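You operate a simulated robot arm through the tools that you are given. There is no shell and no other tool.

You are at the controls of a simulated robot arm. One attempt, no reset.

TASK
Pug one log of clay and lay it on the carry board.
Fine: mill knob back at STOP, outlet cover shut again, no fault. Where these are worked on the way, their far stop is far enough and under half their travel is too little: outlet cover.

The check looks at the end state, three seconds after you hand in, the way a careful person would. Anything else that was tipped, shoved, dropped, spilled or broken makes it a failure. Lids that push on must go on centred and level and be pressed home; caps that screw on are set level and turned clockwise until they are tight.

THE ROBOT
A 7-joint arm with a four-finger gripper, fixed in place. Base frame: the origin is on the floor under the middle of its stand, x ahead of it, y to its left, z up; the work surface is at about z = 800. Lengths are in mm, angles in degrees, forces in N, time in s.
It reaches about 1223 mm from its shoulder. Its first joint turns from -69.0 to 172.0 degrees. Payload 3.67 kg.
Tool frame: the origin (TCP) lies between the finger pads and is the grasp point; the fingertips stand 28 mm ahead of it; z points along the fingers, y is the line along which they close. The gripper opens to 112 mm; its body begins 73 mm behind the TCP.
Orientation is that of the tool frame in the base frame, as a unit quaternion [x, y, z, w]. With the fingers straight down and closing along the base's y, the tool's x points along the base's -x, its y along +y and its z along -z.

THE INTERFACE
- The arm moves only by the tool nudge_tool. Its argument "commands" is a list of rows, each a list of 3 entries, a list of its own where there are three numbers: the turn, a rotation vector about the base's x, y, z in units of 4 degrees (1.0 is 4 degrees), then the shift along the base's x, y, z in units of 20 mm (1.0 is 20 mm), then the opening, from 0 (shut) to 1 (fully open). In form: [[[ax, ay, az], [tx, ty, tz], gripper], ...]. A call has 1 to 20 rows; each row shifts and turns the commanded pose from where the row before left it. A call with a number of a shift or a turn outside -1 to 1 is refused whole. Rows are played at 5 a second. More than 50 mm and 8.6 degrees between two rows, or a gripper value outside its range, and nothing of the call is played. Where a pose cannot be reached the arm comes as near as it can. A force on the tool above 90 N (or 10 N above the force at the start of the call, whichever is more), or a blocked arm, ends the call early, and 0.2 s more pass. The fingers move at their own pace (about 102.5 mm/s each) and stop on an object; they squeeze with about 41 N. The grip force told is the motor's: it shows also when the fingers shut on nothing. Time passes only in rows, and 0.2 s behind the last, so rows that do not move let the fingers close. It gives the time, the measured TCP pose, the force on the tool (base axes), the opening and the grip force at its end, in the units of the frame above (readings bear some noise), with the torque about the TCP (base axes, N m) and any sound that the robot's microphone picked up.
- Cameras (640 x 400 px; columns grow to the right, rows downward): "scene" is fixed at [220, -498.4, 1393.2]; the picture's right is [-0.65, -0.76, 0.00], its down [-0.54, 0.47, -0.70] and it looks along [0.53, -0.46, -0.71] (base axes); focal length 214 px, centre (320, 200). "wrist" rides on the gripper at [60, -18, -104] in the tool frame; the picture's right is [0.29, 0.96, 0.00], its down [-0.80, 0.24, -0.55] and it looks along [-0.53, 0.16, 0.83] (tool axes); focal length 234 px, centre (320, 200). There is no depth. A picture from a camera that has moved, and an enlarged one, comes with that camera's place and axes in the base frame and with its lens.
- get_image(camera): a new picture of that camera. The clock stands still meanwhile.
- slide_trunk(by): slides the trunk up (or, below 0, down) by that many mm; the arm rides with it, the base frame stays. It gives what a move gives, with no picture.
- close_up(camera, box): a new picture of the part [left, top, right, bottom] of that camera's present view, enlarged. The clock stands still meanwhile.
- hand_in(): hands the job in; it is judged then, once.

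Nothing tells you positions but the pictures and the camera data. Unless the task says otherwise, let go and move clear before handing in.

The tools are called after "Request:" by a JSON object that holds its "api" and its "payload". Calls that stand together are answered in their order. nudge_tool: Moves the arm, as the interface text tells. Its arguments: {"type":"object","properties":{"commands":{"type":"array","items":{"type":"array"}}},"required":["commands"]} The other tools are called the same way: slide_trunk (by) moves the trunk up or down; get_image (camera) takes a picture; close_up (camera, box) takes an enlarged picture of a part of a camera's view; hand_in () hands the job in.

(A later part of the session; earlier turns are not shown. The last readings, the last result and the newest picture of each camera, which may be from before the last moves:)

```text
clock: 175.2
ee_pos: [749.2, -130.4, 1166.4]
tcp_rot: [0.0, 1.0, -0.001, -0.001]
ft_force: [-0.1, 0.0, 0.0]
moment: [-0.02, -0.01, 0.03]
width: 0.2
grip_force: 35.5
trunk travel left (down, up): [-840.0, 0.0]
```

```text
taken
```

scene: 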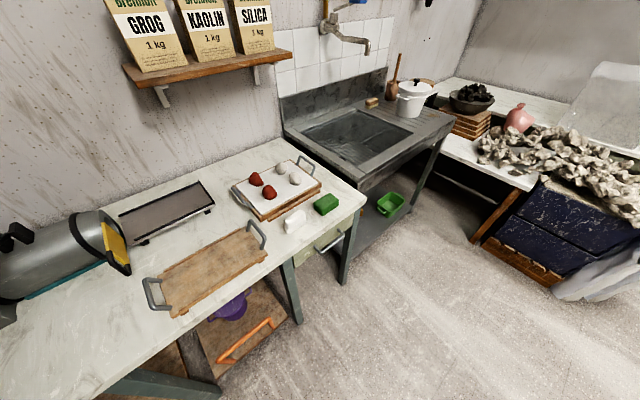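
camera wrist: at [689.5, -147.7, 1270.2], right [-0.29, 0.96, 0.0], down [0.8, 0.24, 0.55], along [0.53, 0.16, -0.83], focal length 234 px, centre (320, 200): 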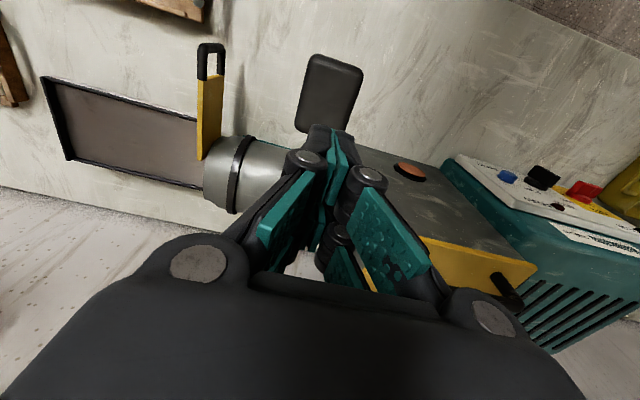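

The paddle is right below my fingertips. I'll shift slightly toward its centre and press down gently, watching the force.

Request:
{"api": "nudge_tool", "payload": {"commands": [[[0, 0, 0], [-0.35, 0, -0.4], 0], [[0, 0, 0], [-0.35, 0, -0.5], 0], [[0, 0, 0], [0, 0, -0.5], 0], [[0, 0, 0], [0, 0, -0.5], 0], [[0, 0, 0], [0, 0, -0.5], 0], [[0, 0, 0], [0, 0, -0.5], 0], [[0, 0, 0], [0, 0, -0.5], 0], [[0, 0, 0], [0, 0, -0.4], 0]]}}

Request:
{"api": "get_image", "payload": {"camera": "wrist"}}

```text
clock: 177.0
ee_pos: [735.8, -129.9, 1090.7]
tcp_rot: [0.0, 1.0, -0.002, -0.002]
ft_force: [-0.2, 0.1, 0.0]
moment: [0.06, 0.01, 0.02]
width: 0.2
grip_force: 35.8
trunk travel left (down, up): [-840.0, 0.0]
```

```text
taken
camera wrist: at [676.2, -148.0, 1193.8], right [-0.29, 0.96, 0.0], down [0.8, 0.24, 0.55], along [0.53, 0.16, -0.83], focal length 234 px, centre (320, 200)
```

wrist: 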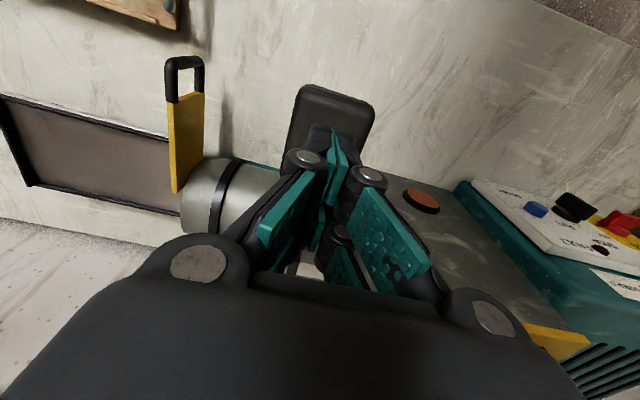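

Request:
{"api": "nudge_tool", "payload": {"commands": [[[0, 0, 0], [0, 0, -0.25], 0], [[0, 0, 0], [0, 0, -0.25], 0], [[0, 0, 0], [0, 0, -0.25], 0], [[0, 0, 0], [0, 0, -0.25], 0], [[0, 0, 0], [0, 0, -0.25], 0], [[0, 0, 0], [0, 0, -0.25], 0]]}}

Request:
{"api": "get_image", "payload": {"camera": "wrist"}}

Request:
{"api": "close_up", "payload": {"camera": "scene", "box": [0, 190, 220, 330]}}

```text
clock: 178.4
ee_pos: [735.3, -130.5, 1060.8]
tcp_rot: [0.001, 1.0, -0.002, 0.0]
ft_force: [-1.2, 1.0, 3.8]
moment: [0.03, 0.0, -0.01]
width: 6.0
grip_force: 35.9
trunk travel left (down, up): [-840.0, 0.0]
```

```text
taken
camera wrist: at [676.0, -147.8, 1164.3], right [-0.29, 0.96, 0.0], down [0.8, 0.24, 0.55], along [0.53, 0.16, -0.83], focal length 234 px, centre (320, 200)
```

wrist: 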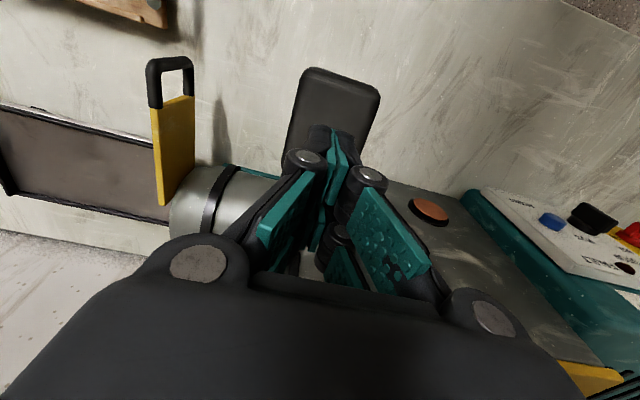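

```text
2.86 times, centred on (110, 260) of scene
camera zoom: at [220.0, -498.4, 1393.2], right [-0.65, -0.76, 0.0], down [-0.54, 0.47, -0.7], along [0.53, -0.46, -0.71], focal length 613 px, centre (920, 29)
```

zoom: 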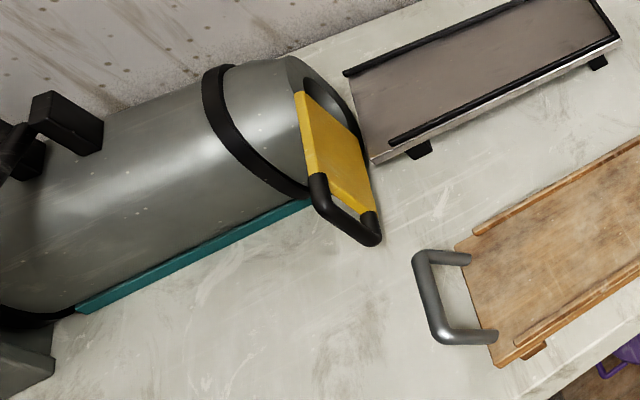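

The lever yields with only a few newtons. I'll keep pressing it down in steps toward its stop.

Request:
{"api": "nudge_tool", "payload": {"commands": [[[0, 0, 0], [0, 0, -0.4], 0], [[0, 0, 0], [0, 0, -0.4], 0], [[0, 0, 0], [0, 0, -0.4], 0], [[0, 0, 0], [0, 0, -0.4], 0], [[0, 0, 0], [0, 0, -0.4], 0], [[0, 0, 0], [0, 0, -0.4], 0]]}}

Request:
{"api": "get_image", "payload": {"camera": "wrist"}}

Request:
{"api": "close_up", "payload": {"camera": "scene", "box": [0, 190, 220, 330]}}

```text
clock: 179.9
ee_pos: [736.6, -130.7, 1024.8]
tcp_rot: [0.001, 1.0, -0.002, 0.004]
ft_force: [-27.8, 0.0, 53.0]
moment: [-0.06, 0.96, 0.05]
width: 6.0
grip_force: 35.7
trunk travel left (down, up): [-840.0, 0.0]
stopped in row 6: the force on the tool passed its limit at 93 N (the readings are from after the stop); the commanded pose is now the measured one
```

```text
taken
camera wrist: at [675.8, -147.9, 1126.6], right [-0.29, 0.96, -0.01], down [0.79, 0.24, 0.56], along [0.54, 0.16, -0.83], focal length 234 px, centre (320, 200)
```

wrist: 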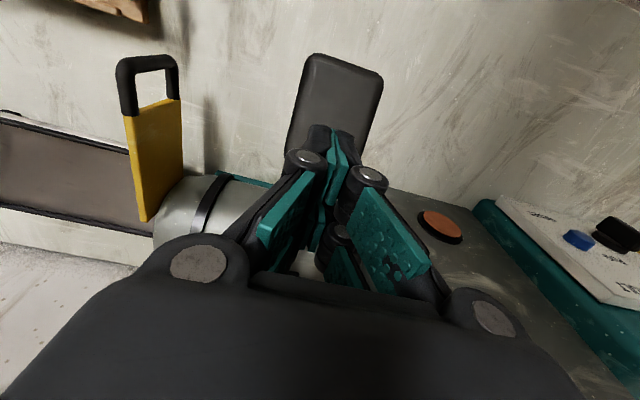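

```text
2.86 times, centred on (110, 260) of scene
camera zoom: at [220.0, -498.4, 1393.2], right [-0.65, -0.76, 0.0], down [-0.54, 0.47, -0.7], along [0.53, -0.46, -0.71], focal length 613 px, centre (920, 29)
```

zoom: 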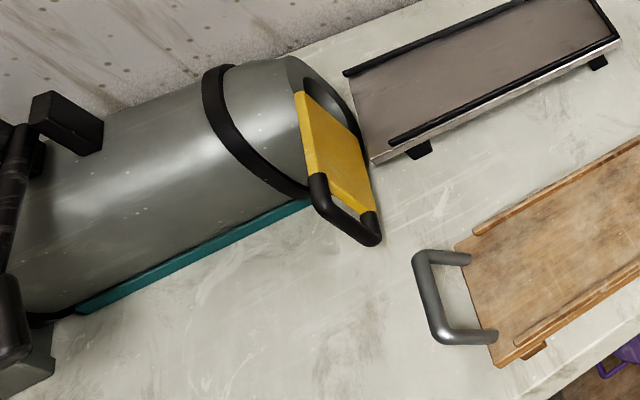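

The lever has come to its lower stop. I'll lift off and see whether it stays down or springs back.

Request:
{"api": "nudge_tool", "payload": {"commands": [[[0, 0, 0], [0, 0, 0.5], 0], [[0, 0, 0], [0, 0, 0.8], 0], [[0, 0, 0], [0, 0, 0.8], 0], [[0, 0, 0], [0, 0, 0.8], 0], [[0, 0, 0], [0, 0, 0.8], 0], [[0, 0, 0], [0, 0, 0.8], 0]]}}

Request:
{"api": "get_image", "payload": {"camera": "wrist"}}

Request:
{"api": "close_up", "payload": {"camera": "scene", "box": [0, 190, 220, 330]}}

```text
clock: 181.3
ee_pos: [740.8, -131.4, 1108.7]
tcp_rot: [0.0, 1.0, -0.002, 0.003]
ft_force: [0.2, 0.4, 0.0]
moment: [0.03, 0.03, -0.01]
width: 0.2
grip_force: 35.3
trunk travel left (down, up): [-840.0, 0.0]
```

```text
taken
camera wrist: at [679.5, -148.6, 1211.0], right [-0.29, 0.96, 0.0], down [0.79, 0.24, 0.56], along [0.54, 0.16, -0.83], focal length 234 px, centre (320, 200)
```

wrist: 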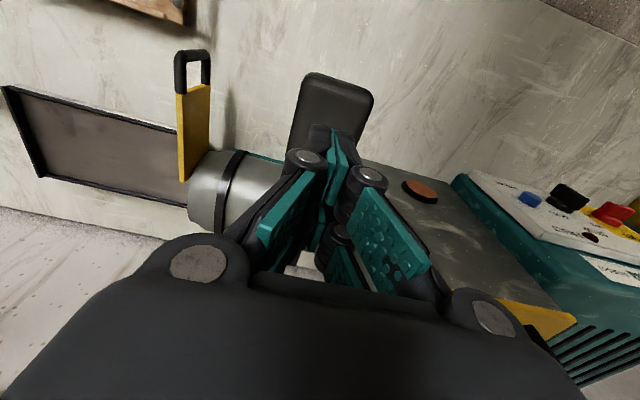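

```text
2.86 times, centred on (110, 260) of scene
camera zoom: at [220.0, -498.4, 1393.2], right [-0.65, -0.76, 0.0], down [-0.54, 0.47, -0.7], along [0.53, -0.46, -0.71], focal length 613 px, centre (920, 29)
```

zoom: 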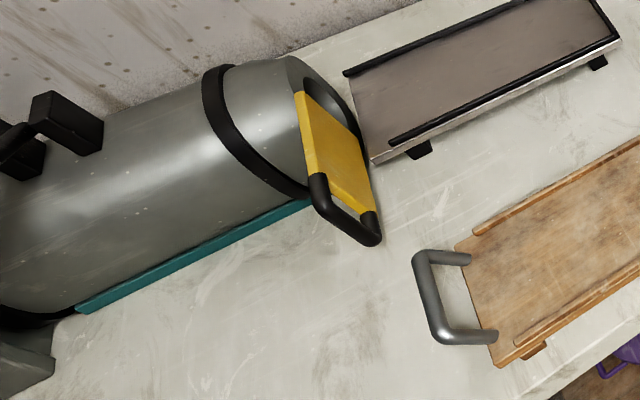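

The lever springs back by itself, so it is a feed press to be held while the mill is pugging. The plan is to turn the knob to PUG, then come here and hold the press down while watching the outlet. Heading back to the panel.

Request:
{"api": "nudge_tool", "payload": {"commands": [[[0, 0, 0], [0.3, 0.3, 0.9], 0.3], [[0, 0, 0], [0.3, 0.5, 0.9], 0.5], [[0, 0, 0], [0.3, 0.7, 0.9], 0.5], [[0, 0, 0], [0.3, 0.9, 0.9], 0.5], [[0, 0, 0], [0.3, 1, 0.9], 0.5], [[0, 0, 0], [0.2, 1, 0.4], 0.5], [[0, 0, 0], [0, 1, 0], 0.5], [[0, 0, 0], [0, 1, 0], 0.5], [[0, 0, 0], [0, 1, 0], 0.5], [[0, 0, 0], [0, 1, 0], 0.5], [[0, 0, 0], [0, 1, 0], 0.5], [[0, 0, 0], [0, 1, 0], 0.5], [[0, 0, 0], [0, 1, 0], 0.5], [[0, 0, 0], [0, 1, 0], 0.5], [[0, 0, 0], [0, 1, 0], 0.5], [[0, 0, 0], [0, 1, 0], 0.5], [[0, 0, 0], [0, 1, 0], 0.5], [[0, 0, 0], [0, 1, 0], 0.5], [[0, 0, 0], [0, 1, 0], 0.5], [[0, 0, 0], [0, 1, 0], 0.5]]}}

Request:
{"api": "nudge_tool", "payload": {"commands": [[[0, 0, 0], [-0.3, 0.8, -0.5], 0.5], [[0, 0, 0], [-0.3, 0.8, -0.5], 0.5], [[0, 0, 0], [-0.4, 0.5, -0.6], 0.5], [[0, 0, 0], [-0.4, 0.2, -0.8], 0.5], [[0, 0, 0], [-0.4, 0, -0.8], 0.5], [[0, 0, 0], [-0.4, 0, -0.8], 0.5], [[0, 0, 0], [-0.4, 0, -0.8], 0.5], [[0, 0, 0], [-0.4, 0, -0.8], 0.5], [[0, 0, 0], [-0.4, 0, -0.8], 0.5], [[0, 0, 0], [-0.4, 0, -0.8], 0.5], [[0, 0, 0], [-0.4, 0, -0.8], 0.5], [[0, 0, 0], [0, 0, -0.8], 0.5], [[0, 0, 0], [0, 0, -0.8], 0.5], [[0, 0, 0], [0, 0, -0.8], 0.5], [[0, 0, 0], [0, 0, -0.8], 0.5], [[0, 0, 0], [0, 0, -0.8], 0.5], [[0, 0, 0], [0, 0, -0.6], 0.5]]}}

```text
clock: 185.7
ee_pos: [793.2, 210.3, 1225.6]
tcp_rot: [0.023, 0.999, 0.023, 0.001]
ft_force: [-0.2, 0.0, 1.1]
moment: [0.01, 0.04, 0.0]
width: 55.8
grip_force: 0.0
trunk travel left (down, up): [-840.0, 0.0]
stopped in row 20: the arm was blocked; the commanded pose is now the measured one
```

```text
clock: 189.3
ee_pos: [710.1, 259.9, 974.4]
tcp_rot: [0.022, 1.0, 0.022, 0.001]
ft_force: [0.4, -0.1, 0.7]
moment: [-0.03, -0.02, 0.02]
width: 55.9
grip_force: 0.0
trunk travel left (down, up): [-840.0, 0.0]
```

Request:
{"api": "nudge_tool", "payload": {"commands": [[[-0.16, 0, 0], [-0.18, 0.43, -0.55], 0.5], [[-0.16, 0, 0], [-0.18, 0.43, -0.55], 0.5], [[-0.16, 0, 0], [-0.18, 0.43, -0.55], 0.5], [[-0.15, 0, 0], [-0.18, 0.43, -0.55], 0.5], [[0, -0.8, 0], [0, 0, -0.07], 0.5], [[0, -0.8, 0], [0, 0, -0.07], 0.5], [[0, -0.8, 0], [0, 0, -0.07], 0.5], [[0, -0.8, 0], [0, 0, -0.07], 0.5], [[0, -0.8, 0], [0, 0, -0.07], 0.5], [[0, -0.8, 0], [0, 0, -0.07], 0.5], [[0, -0.8, 0], [0, 0, -0.07], 0.5], [[0, -0.8, 0], [0, 0, -0.07], 0.5], [[0, -0.8, 0], [0, 0, -0.07], 0.5], [[0, -0.8, 0], [0, 0, -0.07], 0.5], [[0, -0.8, 0], [0, 0, -0.07], 0.5], [[0, -0.8, 0], [0, 0, -0.07], 0.5], [[0, -0.8, 0], [0, 0, -0.07], 0.5], [[0, -0.8, 0], [0, 0, -0.07], 0.5]]}}

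Request:
{"api": "nudge_tool", "payload": {"commands": [[[0, -0.8, -0.2], [0, 0, -0.07], 0.5], [[0, -0.8, -0.2], [0, 0, -0.07], 0.5], [[0, -0.8, -0.2], [0, 0, -0.07], 0.5], [[0, -0.8, -0.2], [0, 0, -0.07], 0.5], [[0, -0.8, -0.2], [0, 0, -0.07], 0.5], [[0, -0.8, -0.2], [0, 0, -0.07], 0.5], [[0, -0.8, -0.2], [0, 0, -0.07], 0.5], [[0, -0.8, -0.2], [0, 0, -0.07], 0.5], [[0, -0.8, -0.2], [0, 0, -0.07], 0.5], [[0, -0.8, -0.2], [0, 0, -0.07], 0.5], [[0, -0.8, 0], [0, 0, -0.07], 0.5]]}}

Request:
{"api": "get_image", "payload": {"camera": "wrist"}}

```text
clock: 193.1
ee_pos: [694.8, 292.9, 911.3]
tcp_rot: [0.022, 0.923, 0.008, 0.384]
ft_force: [0.7, -0.3, -0.4]
moment: [0.01, -0.04, 0.04]
width: 55.9
grip_force: 0.1
trunk travel left (down, up): [-840.0, 0.0]
```

```text
clock: 195.5
ee_pos: [694.6, 295.3, 894.1]
tcp_rot: [0.083, 0.761, -0.011, 0.644]
ft_force: [-0.5, 0.0, 0.3]
moment: [0.01, 0.02, 0.03]
width: 55.9
grip_force: 0.0
trunk travel left (down, up): [-840.0, 0.0]
```

```text
taken
camera wrist: at [580.4, 295.0, 850.5], right [0.09, 0.98, -0.2], down [-0.38, 0.22, 0.9], along [0.92, 0.0, 0.39], focal length 234 px, centre (320, 200)
```

wrist: 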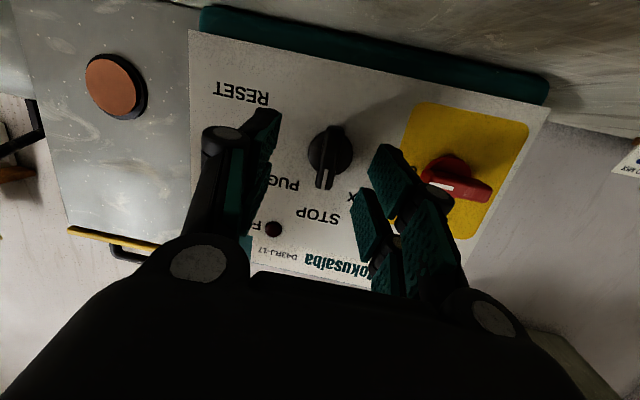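

Aligned again, with the tool yawed a little to free up roll range. I'll advance, grip the bar and turn toward PUG.

Request:
{"api": "nudge_tool", "payload": {"commands": [[[0, 0, 0], [0.25, 0, -0.05], 0.45], [[0, 0, 0], [0.25, 0, -0.05], 0.45], [[0, 0, 0], [0.25, 0, -0.05], 0.45], [[0, 0, 0], [0.25, 0, -0.05], 0.45], [[0, 0, 0], [0.25, 0, 0], 0.45], [[0, 0, 0], [0.25, 0, 0], 0.45], [[0, 0, 0], [0.25, 0, 0], 0.45], [[0, 0, 0], [0.25, 0, 0], 0.45], [[0, 0, 0], [0.2, 0, 0], 0.45], [[0, 0, 0], [0, 0, 0], 0.3], [[0, 0, 0], [0, 0, 0], 0.15], [[0, 0, 0], [0, 0, 0], 0], [[0, 0, 0], [0, 0, 0], 0], [[0, 0, 0], [0, 0, 0], 0]]}}

Request:
{"api": "nudge_tool", "payload": {"commands": [[[0.7, 0, 0], [0, 0, 0], 0], [[0.7, 0, 0], [0, 0, 0], 0], [[0.7, 0, 0], [0, 0, 0], 0], [[0.7, 0, 0], [0, 0, 0], 0], [[0.7, 0, 0], [0, 0, 0], 0], [[0.7, 0, 0], [0, 0, 0], 0], [[0.7, 0, 0], [0, 0, 0], 0], [[0.7, 0, 0], [0, 0, 0], 0], [[0.7, 0, 0], [0, 0, 0], 0], [[0.7, 0, 0], [0, 0, 0], 0], [[0.7, 0, 0], [0, 0, 0], 0], [[0.7, 0, 0], [0, 0, 0], 0]]}}

Request:
{"api": "get_image", "payload": {"camera": "wrist"}}

Request:
{"api": "close_up", "payload": {"camera": "scene", "box": [60, 170, 220, 290]}}

```text
clock: 198.5
ee_pos: [738.5, 298.0, 891.2]
tcp_rot: [0.081, 0.761, -0.01, 0.644]
ft_force: [10.2, 33.3, 12.4]
moment: [-0.14, 0.71, 1.46]
width: 15.3
grip_force: 44.9
trunk travel left (down, up): [-840.0, 0.0]
```

```text
clock: 201.1
ee_pos: [736.8, 299.0, 893.1]
tcp_rot: [0.248, 0.739, 0.186, 0.598]
ft_force: [4.1, 29.8, 24.2]
moment: [-0.07, -1.37, 0.62]
width: 15.7
grip_force: 45.6
out of reach, approached as far as the arm can: row 11, 12
trunk travel left (down, up): [-840.0, 0.0]
```

```text
taken
camera wrist: at [623.7, 321.3, 856.5], right [0.09, 0.94, 0.32], down [-0.38, -0.26, 0.89], along [0.92, -0.2, 0.33], focal length 234 px, centre (320, 200)
```

wrist: 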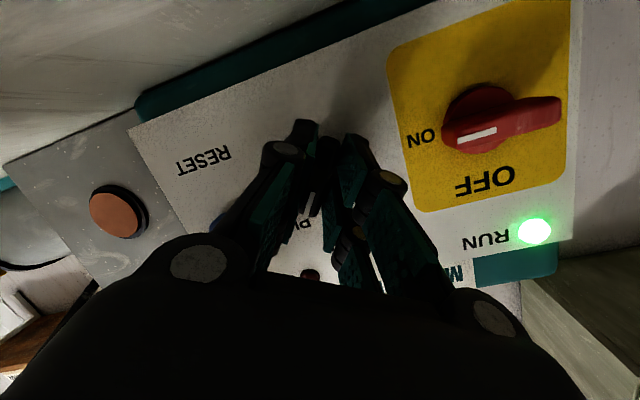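

```text
3.33 times, centred on (140, 230) of scene
camera zoom: at [220.0, -498.4, 1393.2], right [-0.65, -0.76, 0.0], down [-0.54, 0.47, -0.7], along [0.53, -0.46, -0.71], focal length 715 px, centre (920, 100)
```

zoom: 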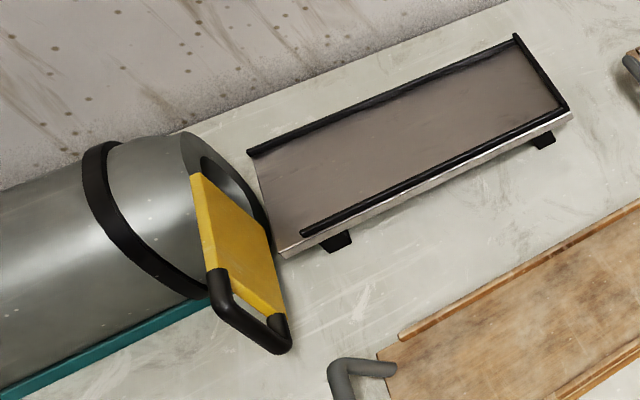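

RUN is lit, with the knob about 35° into PUG. I'll release, back off and check the outlet before travelling to the press.

Request:
{"api": "nudge_tool", "payload": {"commands": [[[0, 0, 0], [0, 0, 0], 0.15], [[0, 0, 0], [0, 0, 0], 0.4], [[0, 0, 0], [0, 0, 0], 0.5], [[0, 0, 0], [-0.5, 0, 0], 0.5], [[0, 0, 0], [-0.5, 0, 0], 0.5], [[0, 0, 0], [-0.5, 0, 0], 0.5], [[0, 0, 0], [-0.3, 0, 0], 0.5], [[-0.7, 0, 0], [0, 0, 0], 0.5], [[-0.7, 0, 0], [0, 0, 0], 0.5], [[-0.7, 0, 0], [0, 0, 0], 0.5], [[-0.7, 0, 0], [0, 0, 0], 0.5], [[-0.7, 0, 0], [0, 0, 0], 0.5], [[-0.7, 0, 0], [0, 0, 0], 0.5], [[-0.7, 0, 0], [0, 0, 0], 0.5], [[-0.7, 0, 0], [0, 0, 0], 0.5], [[-0.7, 0, 0], [0, 0, 0], 0.5], [[-0.7, 0, 0], [0, 0, 0], 0.5]]}}

Request:
{"api": "get_image", "payload": {"camera": "wrist"}}

Request:
{"api": "close_up", "payload": {"camera": "scene", "box": [60, 170, 220, 290]}}

```text
clock: 204.7
ee_pos: [703.5, 297.3, 893.7]
tcp_rot: [0.098, 0.761, 0.002, 0.641]
ft_force: [-0.5, -0.6, -0.3]
moment: [0.02, 0.0, 0.01]
width: 55.9
grip_force: 0.0
trunk travel left (down, up): [-840.0, 0.0]
```

```text
taken
camera wrist: at [589.7, 300.9, 850.6], right [0.09, 0.98, -0.16], down [-0.38, 0.18, 0.91], along [0.92, -0.03, 0.39], focal length 234 px, centre (320, 200)
```

wrist: 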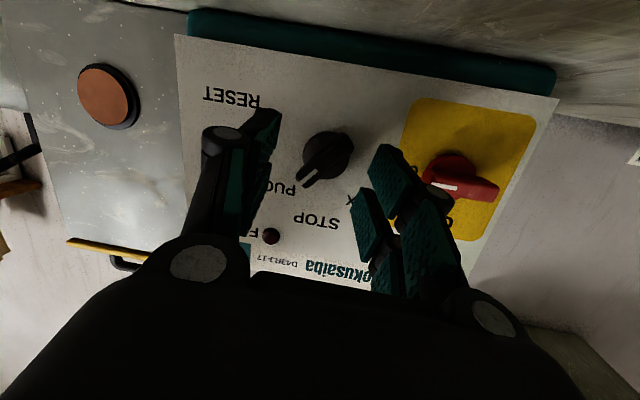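

```text
3.33 times, centred on (140, 230) of scene
camera zoom: at [220.0, -498.4, 1393.2], right [-0.65, -0.76, 0.0], down [-0.54, 0.47, -0.7], along [0.53, -0.46, -0.71], focal length 715 px, centre (920, 100)
```

zoom: 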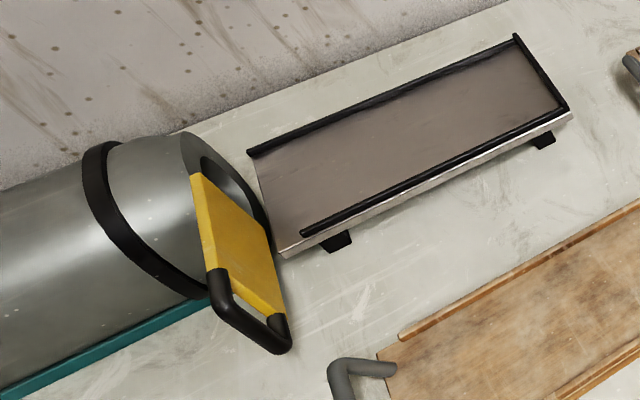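

The pointer is on PUG and there's no fault. Now to the press: tilt upright, rise, cross over and come down on the paddle.

Request:
{"api": "nudge_tool", "payload": {"commands": [[[-0.18, 0.8, 0.21], [0, 0, 0.1], 0.5], [[-0.18, 0.8, 0.21], [0, 0, 0.1], 0.5], [[-0.18, 0.8, 0.21], [0, 0, 0.1], 0.5], [[-0.18, 0.8, 0.21], [0, 0, 0.1], 0.5], [[-0.18, 0.8, 0.21], [0, 0, 0.1], 0.5], [[-0.18, 0.8, 0.21], [0, 0, 0.1], 0.5], [[-0.18, 0.8, 0.21], [0, 0, 0.1], 0.5], [[-0.18, 0.8, 0.21], [0, 0, 0.1], 0.5], [[-0.18, 0.8, 0.21], [0, 0, 0.1], 0.5], [[-0.18, 0.8, 0.21], [0, 0, 0.1], 0.5], [[0, 0.8, 0], [0, 0, 0.1], 0.5], [[0, 0.8, 0], [0, 0, 0.1], 0.5], [[0, 0.8, 0], [0, 0, 0.1], 0.5], [[0, 0.8, 0], [0, 0, 0.1], 0.5], [[0, 0.8, 0], [0, 0, 0.1], 0.5], [[0, 0.8, 0], [0, 0, 0.1], 0.5], [[0, 0.8, 0], [0, 0, 0.1], 0.5], [[0, 0.8, 0], [0, 0, 0.1], 0.5], [[0, 0.8, 0], [0, 0, 0.1], 0.5], [[0, 0.8, 0], [0, 0, 0.1], 0.5]]}}

Request:
{"api": "nudge_tool", "payload": {"commands": [[[0, 0.8, 0], [0, 0, 0.5], 0.5], [[0, 0.8, 0], [0, 0, 0.5], 0.5], [[0, 0.8, 0], [0, 0, 0.5], 0.5], [[0, 0.8, 0], [0, 0, 0.5], 0.5], [[0, 0.8, 0], [0, 0, 0.5], 0.5], [[0, 0, 0], [0.3, 0, 0.9], 0.4], [[0, 0, 0], [0.3, 0, 0.9], 0.2], [[0, 0, 0], [0.3, 0, 0.9], 0], [[0, 0, 0], [0.3, 0, 0.9], 0], [[0, 0, 0], [0.3, 0, 0.9], 0], [[0, 0, 0], [0.3, 0, 0.9], 0], [[0, 0, 0], [0.3, -0.2, 0.9], 0], [[0, 0, 0], [0.3, -0.4, 0.9], 0], [[0, 0, 0], [0.3, -0.6, 0.9], 0], [[0, 0, 0], [0.3, -0.8, 0.9], 0], [[0, 0, 0], [0.3, -1, 0.9], 0], [[0, 0, 0], [0.3, -1, 0.5], 0], [[0, 0, 0], [0.1, -1, 0], 0], [[0, 0, 0], [0, -1, 0], 0]]}}

Request:
{"api": "close_up", "payload": {"camera": "scene", "box": [60, 170, 220, 290]}}

```text
clock: 208.9
ee_pos: [703.1, 298.1, 932.8]
tcp_rot: [-0.007, 0.989, -0.024, 0.143]
ft_force: [0.4, -0.2, -0.8]
moment: [-0.02, 0.02, -0.03]
width: 56.1
grip_force: 0.0
trunk travel left (down, up): [-840.0, 0.0]
```

```text
clock: 212.9
ee_pos: [777.0, 175.4, 1188.8]
tcp_rot: [-0.01, 1.0, -0.021, 0.0]
ft_force: [-0.8, -0.1, -0.2]
moment: [0.01, 0.02, 0.02]
width: 0.0
grip_force: 35.1
trunk travel left (down, up): [-840.0, 0.0]
```

```text
3.33 times, centred on (140, 230) of scene
camera zoom: at [220.0, -498.4, 1393.2], right [-0.65, -0.76, 0.0], down [-0.54, 0.47, -0.7], along [0.53, -0.46, -0.71], focal length 715 px, centre (920, 100)
```

zoom: 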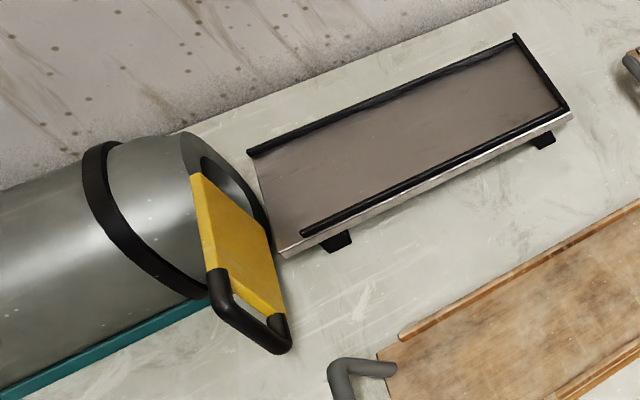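

Request:
{"api": "nudge_tool", "payload": {"commands": [[[0.1, 0, 0], [0, -0.95, 0.3], 0], [[0.1, 0, 0], [0, -0.95, 0.3], 0], [[0.1, 0, 0], [0, -0.95, 0.3], 0], [[0.1, 0, 0], [0, -0.95, 0], 0], [[0.1, 0, 0], [0, -0.95, 0], 0], [[0.1, 0, 0], [0, -0.95, 0], 0], [[0, 0, 0], [0, -0.95, 0], 0], [[0, 0, 0], [0, -0.95, 0], 0], [[0, 0, 0], [0, -0.95, 0], 0], [[0, 0, 0], [0, -0.95, 0], 0], [[0, 0, 0], [0, -0.95, 0], 0], [[0, 0, 0], [-0.4, -0.95, -0.2], 0], [[0, 0, 0], [-0.4, -0.95, -0.4], 0], [[0, 0, 0], [-0.4, -0.95, -0.6], 0], [[0, 0, 0], [-0.4, -0.95, -0.8], 0], [[0, 0, 0], [-0.4, -0.95, -0.8], 0], [[0, 0, 0], [0, 0, -0.8], 0], [[0, 0, 0], [0, 0, -0.8], 0]]}}

Request:
{"api": "get_image", "payload": {"camera": "wrist"}}

Request:
{"api": "close_up", "payload": {"camera": "scene", "box": [60, 170, 220, 290]}}

```text
clock: 216.7
ee_pos: [736.4, -127.3, 1121.8]
tcp_rot: [-0.011, 1.0, -0.002, 0.003]
ft_force: [0.3, -0.2, 0.0]
moment: [0.01, -0.03, 0.02]
width: 0.0
grip_force: 35.7
trunk travel left (down, up): [-840.0, 0.0]
```

```text
taken
camera wrist: at [676.2, -147.2, 1224.1], right [-0.31, 0.95, -0.01], down [0.79, 0.26, 0.56], along [0.53, 0.17, -0.83], focal length 234 px, centre (320, 200)
```

wrist: 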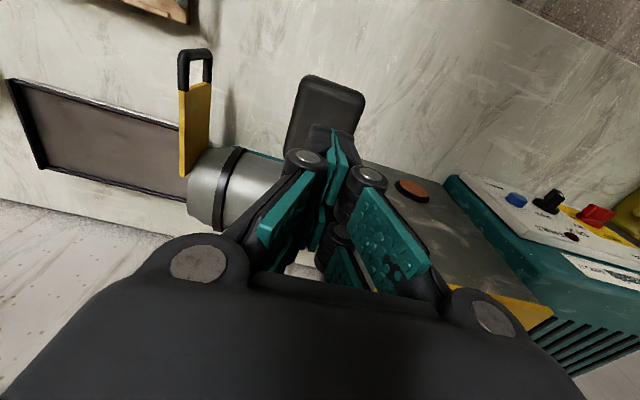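

```text
3.33 times, centred on (140, 230) of scene
camera zoom: at [220.0, -498.4, 1393.2], right [-0.65, -0.76, 0.0], down [-0.54, 0.47, -0.7], along [0.53, -0.46, -0.71], focal length 715 px, centre (920, 100)
```

zoom: 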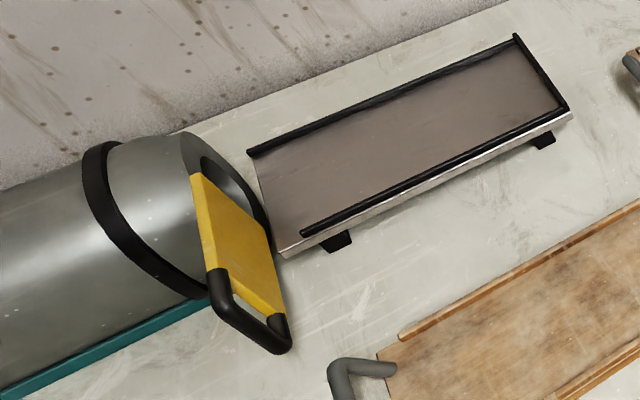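

In position above the paddle. Now I'll press down to just short of the stop and watch the outlet.

Request:
{"api": "nudge_tool", "payload": {"commands": [[[0, 0, 0], [0, -0.1, -0.5], 0], [[0, 0, 0], [0, 0, -0.5], 0], [[0, 0, 0], [0, 0, -0.5], 0], [[0, 0, 0], [0, 0, -0.5], 0], [[0, 0, 0], [0, 0, -0.5], 0], [[0, 0, 0], [0, 0, -0.4], 0], [[0, 0, 0], [0, 0, -0.4], 0], [[0, 0, 0], [0, 0, -0.4], 0], [[0, 0, 0], [0, 0, -0.4], 0], [[0, 0, 0], [0, 0, -0.3], 0]]}}

Request:
{"api": "close_up", "payload": {"camera": "scene", "box": [60, 170, 220, 290]}}

Request:
{"api": "get_image", "payload": {"camera": "wrist"}}

```text
clock: 218.9
ee_pos: [735.7, -128.9, 1033.1]
tcp_rot: [-0.012, 1.0, -0.002, 0.004]
ft_force: [-1.5, -0.9, 5.0]
moment: [0.0, 0.08, 0.0]
width: 6.0
grip_force: 35.3
trunk travel left (down, up): [-840.0, 0.0]
```

```text
3.33 times, centred on (140, 230) of scene
camera zoom: at [220.0, -498.4, 1393.2], right [-0.65, -0.76, 0.0], down [-0.54, 0.47, -0.7], along [0.53, -0.46, -0.71], focal length 715 px, centre (920, 100)
```

zoom: 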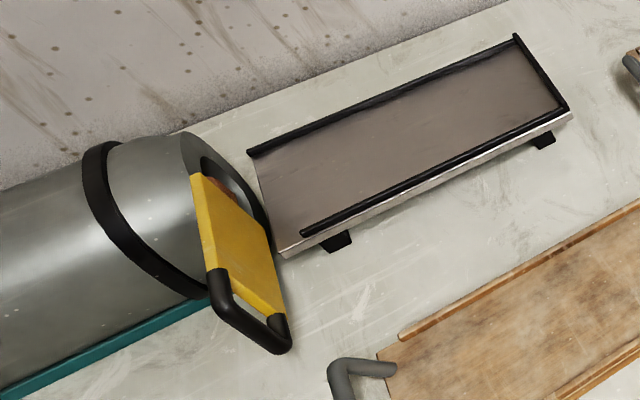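

```text
taken
camera wrist: at [675.7, -148.1, 1135.9], right [-0.31, 0.95, -0.01], down [0.79, 0.26, 0.56], along [0.53, 0.17, -0.83], focal length 234 px, centre (320, 200)
```

wrist: 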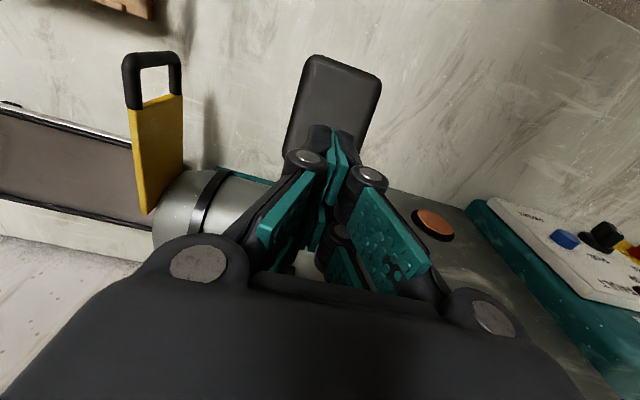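

Terracotta clay is now appearing in the bore, so the press feeds it. I'll hold the press down and watch it come out.

Request:
{"api": "nudge_tool", "payload": {"commands": [[[0, 0, 0], [0, 0, 0], 0], [[0, 0, 0], [0, 0, 0], 0], [[0, 0, 0], [0, 0, 0], 0], [[0, 0, 0], [0, 0, 0], 0], [[0, 0, 0], [0, 0, 0], 0]]}}

Request:
{"api": "close_up", "payload": {"camera": "scene", "box": [60, 170, 220, 290]}}

```text
clock: 220.1
ee_pos: [736.8, -129.1, 1033.8]
tcp_rot: [-0.01, 1.0, -0.002, 0.003]
ft_force: [-0.6, -0.1, 4.1]
moment: [0.02, -0.05, -0.02]
width: 0.0
grip_force: 35.0
trunk travel left (down, up): [-840.0, 0.0]
```

```text
3.33 times, centred on (140, 230) of scene
camera zoom: at [220.0, -498.4, 1393.2], right [-0.65, -0.76, 0.0], down [-0.54, 0.47, -0.7], along [0.53, -0.46, -0.71], focal length 715 px, centre (920, 100)
```

zoom: 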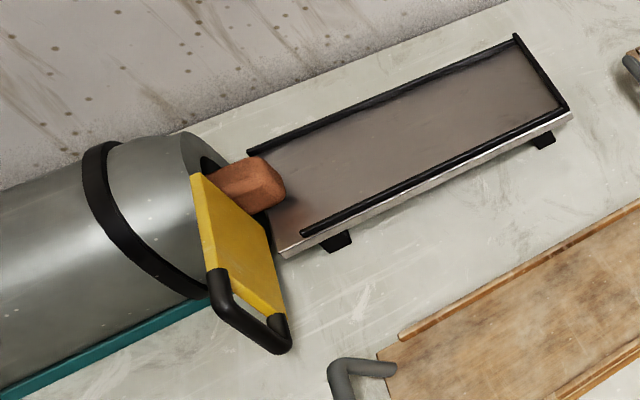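

Request:
{"api": "nudge_tool", "payload": {"commands": [[[0, 0, 0], [0, 0, 0], 0], [[0, 0, 0], [0, 0, 0], 0], [[0, 0, 0], [0, 0, 0], 0], [[0, 0, 0], [0, 0, 0], 0], [[0, 0, 0], [0, 0, 0], 0]]}}

Request:
{"api": "close_up", "payload": {"camera": "scene", "box": [60, 170, 220, 290]}}

```text
clock: 221.3
ee_pos: [736.6, -129.0, 1032.3]
tcp_rot: [-0.011, 1.0, -0.002, 0.003]
ft_force: [-0.6, 0.5, 4.4]
moment: [0.04, -0.01, 0.03]
width: 0.2
grip_force: 35.3
trunk travel left (down, up): [-840.0, 0.0]
```

```text
3.33 times, centred on (140, 230) of scene
camera zoom: at [220.0, -498.4, 1393.2], right [-0.65, -0.76, 0.0], down [-0.54, 0.47, -0.7], along [0.53, -0.46, -0.71], focal length 715 px, centre (920, 100)
```

zoom: 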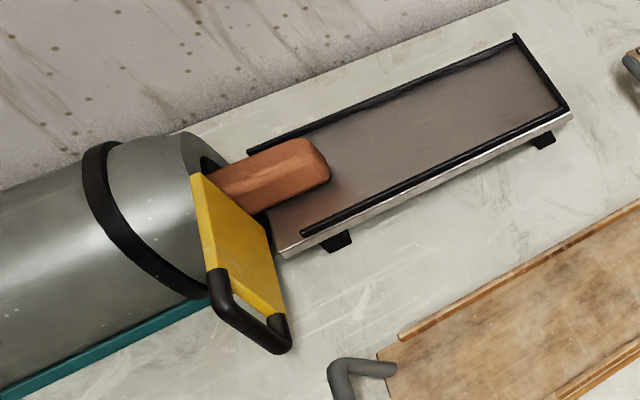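

Request:
{"api": "nudge_tool", "payload": {"commands": [[[0, 0, 0], [0, 0, 0], 0], [[0, 0, 0], [0, 0, 0], 0], [[0, 0, 0], [0, 0, 0], 0], [[0, 0, 0], [0, 0, 0], 0]]}}

Request:
{"api": "close_up", "payload": {"camera": "scene", "box": [60, 170, 220, 290]}}

```text
clock: 222.3
ee_pos: [736.2, -128.6, 1033.7]
tcp_rot: [-0.011, 1.0, -0.002, 0.003]
ft_force: [0.5, 0.3, 3.8]
moment: [0.03, -0.04, 0.01]
width: 6.0
grip_force: 35.9
trunk travel left (down, up): [-840.0, 0.0]
```

```text
3.33 times, centred on (140, 230) of scene
camera zoom: at [220.0, -498.4, 1393.2], right [-0.65, -0.76, 0.0], down [-0.54, 0.47, -0.7], along [0.53, -0.46, -0.71], focal length 715 px, centre (920, 100)
```

zoom: 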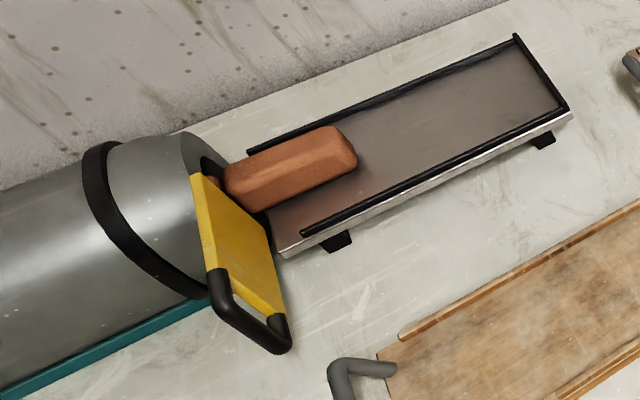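

A complete log with both ends formed is on the tray and the next clay is just starting to show, so I'll lift off the press right now.

Request:
{"api": "nudge_tool", "payload": {"commands": [[[0, 0, 0], [0, 0, 1], 0], [[0, 0, 0], [0, 0, 1], 0], [[0, 0, 0], [0, 0, 1], 0], [[0, 0, 0], [0, 0, 1], 0]]}}

Request:
{"api": "close_up", "payload": {"camera": "scene", "box": [60, 170, 220, 290]}}

Request:
{"api": "close_up", "payload": {"camera": "scene", "box": [95, 195, 155, 245]}}

Request:
{"api": "get_image", "payload": {"camera": "wrist"}}

```text
clock: 223.3
ee_pos: [736.1, -128.2, 1114.7]
tcp_rot: [-0.011, 1.0, -0.002, 0.004]
ft_force: [-1.3, 0.1, -1.2]
moment: [-0.02, -0.01, -0.02]
width: 0.1
grip_force: 35.7
trunk travel left (down, up): [-840.0, 0.0]
```

```text
3.33 times, centred on (140, 230) of scene
camera zoom: at [220.0, -498.4, 1393.2], right [-0.65, -0.76, 0.0], down [-0.54, 0.47, -0.7], along [0.53, -0.46, -0.71], focal length 715 px, centre (920, 100)
```

zoom: 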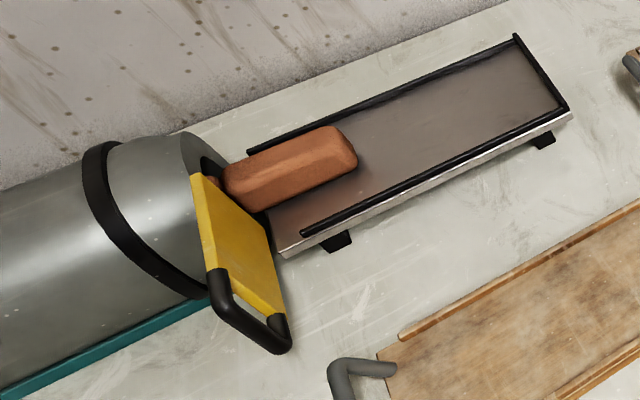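

```text
8.00 times, centred on (125, 220) of scene
camera zoom: at [220.0, -498.4, 1393.2], right [-0.65, -0.76, 0.0], down [-0.54, 0.47, -0.7], along [0.53, -0.46, -0.71], focal length 1716 px, centre (1880, 40)
```

zoom: 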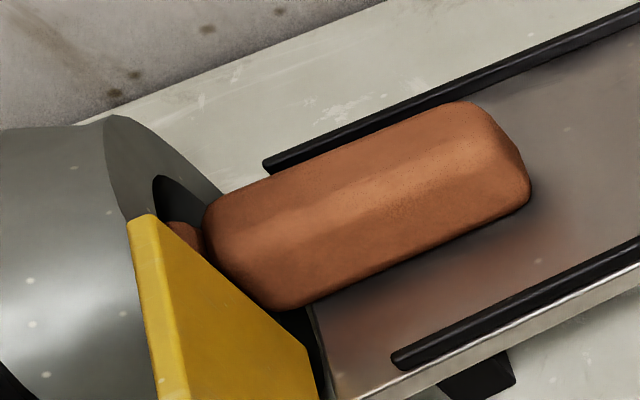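

```text
taken
camera wrist: at [675.1, -147.3, 1217.2], right [-0.31, 0.95, -0.01], down [0.79, 0.26, 0.56], along [0.53, 0.17, -0.83], focal length 234 px, centre (320, 200)
```

wrist: 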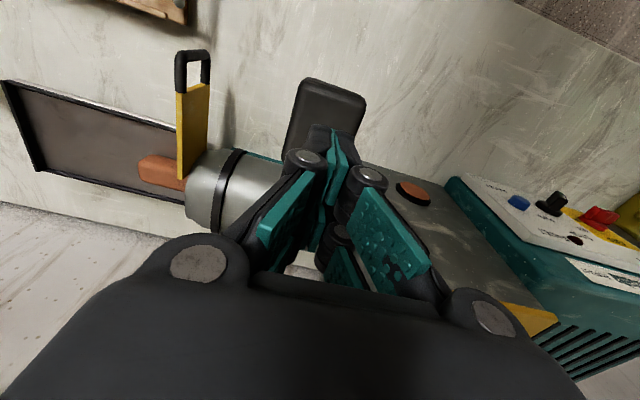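

One log lies on the tray and the press has sprung back up. Next I go and turn the knob to STOP, on a slightly slower swing than before.

Request:
{"api": "nudge_tool", "payload": {"commands": [[[0, 0, 0], [0.3, 0.3, 0.9], 0.3], [[0, 0, 0], [0.3, 0.5, 0.9], 0.5], [[0, 0, 0], [0.3, 0.7, 0.9], 0.5], [[0, 0, 0], [0.3, 0.9, 0.9], 0.5], [[0, 0, 0], [0.3, 0.9, 0.9], 0.5], [[0, 0, 0], [0.3, 0.9, 0.3], 0.5], [[0, 0, 0], [0, 0.9, 0], 0.5], [[0, 0, 0], [0, 0.9, 0], 0.5], [[0, 0, 0], [0, 0.9, 0], 0.5], [[0, 0, 0], [0, 0.9, 0], 0.5], [[0, 0, 0], [0, 0.9, 0], 0.5], [[0, 0, 0], [0, 0.9, 0], 0.5], [[0, 0, 0], [0, 0.9, 0], 0.5], [[0, 0, 0], [0, 0.9, 0], 0.5], [[0, 0, 0], [0, 0.9, 0], 0.5], [[0, 0, 0], [0, 0.9, 0], 0.5], [[0, 0, 0], [0, 0.9, 0], 0.5]]}}

Request:
{"api": "nudge_tool", "payload": {"commands": [[[0, 0, 0], [0, 0.7, 0], 0.5], [[0, 0, 0], [0, 0.7, 0], 0.5], [[0, 0, 0], [-0.2, 0.7, -0.3], 0.5], [[0, 0, 0], [-0.2, 0.7, -0.5], 0.5], [[0, 0, 0], [-0.3, 0.7, -0.6], 0.5], [[0, 0, 0], [-0.3, 0.7, -0.8], 0.5], [[0, 0, 0], [-0.4, 0.5, -0.8], 0.5], [[0, 0, 0], [-0.4, 0.3, -0.8], 0.5], [[0, 0, 0], [-0.4, 0, -0.8], 0.5], [[0, 0, 0], [-0.4, 0, -0.8], 0.5], [[0, 0, 0], [-0.4, 0, -0.8], 0.5], [[0, 0, 0], [-0.4, 0, -0.8], 0.5], [[0, 0, 0], [-0.4, 0, -0.8], 0.5], [[0, 0, 0], [-0.2, 0, -0.8], 0.5], [[0, 0, 0], [0, 0, -0.8], 0.5], [[0, 0, 0], [0, 0, -0.8], 0.5]]}}

Request:
{"api": "close_up", "payload": {"camera": "scene", "box": [60, 170, 220, 290]}}

```text
clock: 227.1
ee_pos: [791.7, 121.0, 1234.5]
tcp_rot: [0.017, 0.999, 0.03, 0.003]
ft_force: [0.5, -0.3, -0.7]
moment: [0.04, 0.02, -0.03]
width: 56.1
grip_force: 0.2
trunk travel left (down, up): [-840.0, 0.0]
stopped in row 17: the arm was blocked; the commanded pose is now the measured one
```

```text
clock: 230.5
ee_pos: [712.4, 220.3, 1027.7]
tcp_rot: [0.016, 0.999, 0.028, 0.002]
ft_force: [-0.1, 0.5, 0.4]
moment: [-0.01, -0.01, -0.04]
width: 55.7
grip_force: 0.0
trunk travel left (down, up): [-840.0, 0.0]
```

```text
3.33 times, centred on (140, 230) of scene
camera zoom: at [220.0, -498.4, 1393.2], right [-0.65, -0.76, 0.0], down [-0.54, 0.47, -0.7], along [0.53, -0.46, -0.71], focal length 715 px, centre (920, 100)
```

zoom: 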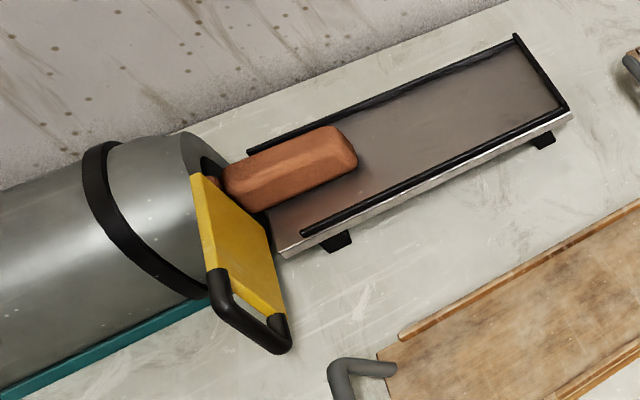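

The log is stable and nothing else is coming out. Now the final approach to the knob.

Request:
{"api": "nudge_tool", "payload": {"commands": [[[-0.1, 0, 0], [-0.09, 0.46, -0.6], 0.5], [[-0.1, 0, 0], [-0.09, 0.46, -0.6], 0.5], [[-0.1, 0, 0], [-0.09, 0.46, -0.6], 0.5], [[-0.1, 0, 0], [-0.09, 0.46, -0.6], 0.5], [[-0.1, 0, 0], [-0.09, 0.46, -0.6], 0.5], [[-0.1, 0, 0], [-0.09, 0.46, -0.6], 0.5], [[-0.1, 0, 0], [-0.09, 0.46, -0.6], 0.5], [[-0.1, 0, 0], [-0.09, 0.46, -0.6], 0.5], [[0, -0.8, 0], [0, 0, -0.08], 0.5], [[0, -0.8, 0], [0, 0, -0.08], 0.5], [[0, -0.8, 0], [0, 0, -0.08], 0.5], [[0, -0.8, 0], [0, 0, -0.08], 0.5], [[0, -0.8, 0], [0, 0, -0.08], 0.5], [[0, -0.8, 0], [0, 0, -0.08], 0.5], [[0, -0.8, 0], [0, 0, -0.08], 0.5], [[0, -0.8, 0], [0, 0, -0.08], 0.5], [[0, -0.8, 0], [0, 0, -0.08], 0.5], [[0, -0.8, 0], [0, 0, -0.08], 0.5]]}}

Request:
{"api": "nudge_tool", "payload": {"commands": [[[0, -0.8, -0.1], [0, 0, -0.08], 0.5], [[0, -0.8, -0.1], [0, 0, -0.08], 0.5], [[0, -0.8, -0.1], [0, 0, -0.08], 0.5], [[0, -0.8, -0.1], [0, 0, -0.08], 0.5], [[0, -0.8, -0.1], [0, 0, -0.08], 0.5], [[0, -0.8, -0.2], [0, 0, -0.08], 0.5], [[0, -0.8, -0.2], [0, 0, -0.08], 0.5], [[0, -0.8, -0.2], [0, 0, -0.08], 0.5], [[0, -0.8, -0.2], [0, 0, -0.08], 0.5], [[0, -0.8, -0.2], [0, 0, -0.08], 0.5], [[0, -0.8, -0.2], [0, 0, -0.08], 0.5], [[0, -0.8, -0.2], [0, 0, -0.08], 0.5], [[0, -0.8, -0.2], [0, 0, -0.08], 0.5], [[0, -0.8, -0.2], [0, 0, -0.08], 0.5], [[0, -0.8, -0.2], [0, 0, -0.08], 0.5]]}}

Request:
{"api": "get_image", "payload": {"camera": "wrist"}}

```text
clock: 234.3
ee_pos: [697.7, 295.8, 918.5]
tcp_rot: [0.014, 0.96, 0.008, 0.281]
ft_force: [0.6, -0.7, -0.4]
moment: [0.01, -0.02, 0.02]
width: 55.8
grip_force: 0.0
trunk travel left (down, up): [-840.0, 0.0]
```

```text
clock: 237.5
ee_pos: [696.3, 295.7, 892.8]
tcp_rot: [0.09, 0.758, -0.016, 0.645]
ft_force: [-0.3, -0.1, 0.5]
moment: [0.01, -0.02, 0.06]
width: 56.0
grip_force: 0.0
trunk travel left (down, up): [-840.0, 0.0]
```

```text
taken
camera wrist: at [583.3, 299.7, 849.3], right [0.11, 0.97, -0.19], down [-0.38, 0.22, 0.9], along [0.92, -0.02, 0.4], focal length 234 px, centre (320, 200)
```

wrist: 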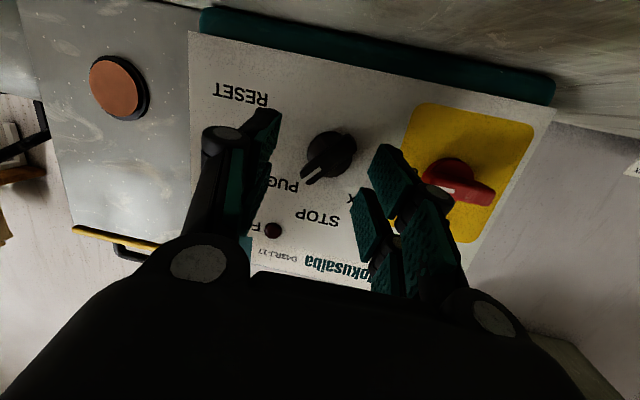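

Request:
{"api": "nudge_tool", "payload": {"commands": [[[0.8, 0, 0], [0, 0, 0], 0.5], [[0.8, 0, 0], [0, 0, 0], 0.5], [[0.8, 0, 0], [0, 0, 0], 0.5], [[0.8, 0, 0], [0, 0, 0], 0.5], [[0.8, 0, 0], [0, 0, 0], 0.5], [[0.8, 0, 0], [0, 0, 0], 0.5], [[0.8, 0, 0], [0, 0, 0], 0.5], [[0.8, 0, 0], [0, 0, 0], 0.5], [[0, 0, 0], [0, 0, 0], 0.5]]}}

Request:
{"api": "get_image", "payload": {"camera": "wrist"}}

```text
clock: 239.5
ee_pos: [695.7, 296.7, 892.9]
tcp_rot: [0.231, 0.744, 0.152, 0.609]
ft_force: [0.3, 0.6, -0.1]
moment: [-0.02, -0.01, 0.02]
width: 55.9
grip_force: 0.0
trunk travel left (down, up): [-840.0, 0.0]
```

```text
taken
camera wrist: at [582.5, 318.0, 855.2], right [0.11, 0.96, 0.25], down [-0.38, -0.19, 0.91], along [0.92, -0.19, 0.35], focal length 234 px, centre (320, 200)
```

wrist: 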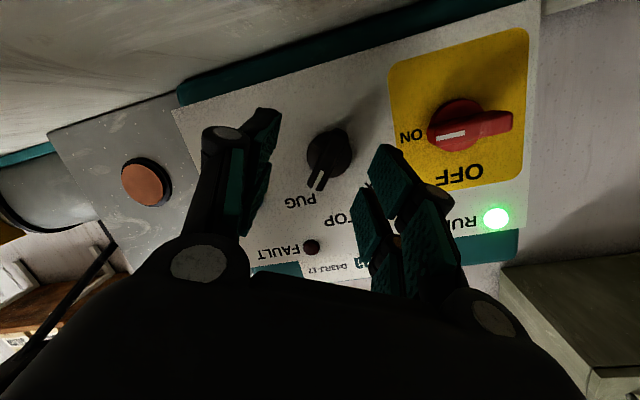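

Request:
{"api": "nudge_tool", "payload": {"commands": [[[0, 0, 0], [0.25, -0.02, -0.03], 0.45], [[0, 0, 0], [0.25, -0.02, -0.03], 0.45], [[0, 0, 0], [0.25, -0.02, -0.03], 0.45], [[0, 0, 0], [0.25, -0.02, -0.03], 0.45], [[0, 0, 0], [0.25, 0, 0], 0.45], [[0, 0, 0], [0.25, 0, 0], 0.45], [[0, 0, 0], [0.25, 0, 0], 0.45], [[0, 0, 0], [0.25, 0, 0], 0.45], [[0, 0, 0], [0.15, 0, 0], 0.45], [[0, 0, 0], [0, 0, 0], 0.3], [[0, 0, 0], [0, 0, 0], 0.15], [[0, 0, 0], [0, 0, 0], 0], [[0, 0, 0], [0, 0, 0], 0], [[0, 0, 0], [0, 0, 0], 0]]}}

Request:
{"api": "nudge_tool", "payload": {"commands": [[[-0.77, 0, 0], [0, 0, 0], 0], [[-0.77, 0, 0], [0, 0, 0], 0], [[-0.77, 0, 0], [0, 0, 0], 0], [[-0.77, 0, 0], [0, 0, 0], 0], [[-0.77, 0, 0], [0, 0, 0], 0], [[-0.77, 0, 0], [0, 0, 0], 0], [[-0.77, 0, 0], [0, 0, 0], 0], [[-0.77, 0, 0], [0, 0, 0], 0], [[-0.77, 0, 0], [0, 0, 0], 0], [[-0.77, 0, 0], [0, 0, 0], 0], [[0, 0, 0], [0, 0, 0], 0]]}}

Request:
{"api": "get_image", "payload": {"camera": "wrist"}}

```text
clock: 242.5
ee_pos: [740.8, 297.9, 894.8]
tcp_rot: [0.231, 0.743, 0.154, 0.61]
ft_force: [19.5, 45.6, 32.2]
moment: [-0.02, 0.11, 2.06]
width: 16.0
grip_force: 45.2
trunk travel left (down, up): [-840.0, 0.0]
```

```text
clock: 244.9
ee_pos: [738.3, 299.0, 890.9]
tcp_rot: [0.059, 0.757, -0.05, 0.649]
ft_force: [14.2, 50.4, 27.3]
moment: [-0.2, -1.03, 1.58]
width: 15.8
grip_force: 44.8
trunk travel left (down, up): [-840.0, 0.0]
```

```text
taken
camera wrist: at [625.1, 297.3, 846.2], right [0.11, 0.95, -0.28], down [-0.38, 0.3, 0.87], along [0.92, 0.02, 0.4], focal length 234 px, centre (320, 200)
```

wrist: 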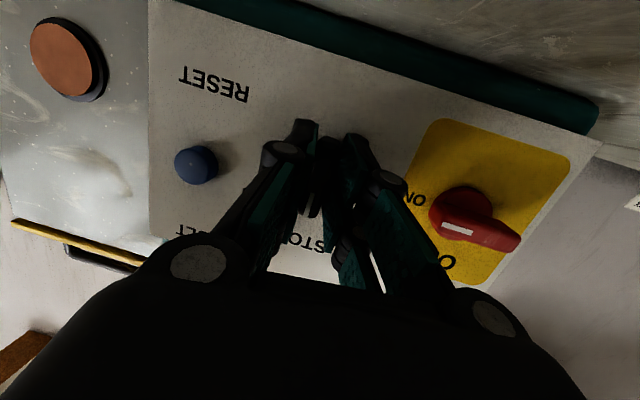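

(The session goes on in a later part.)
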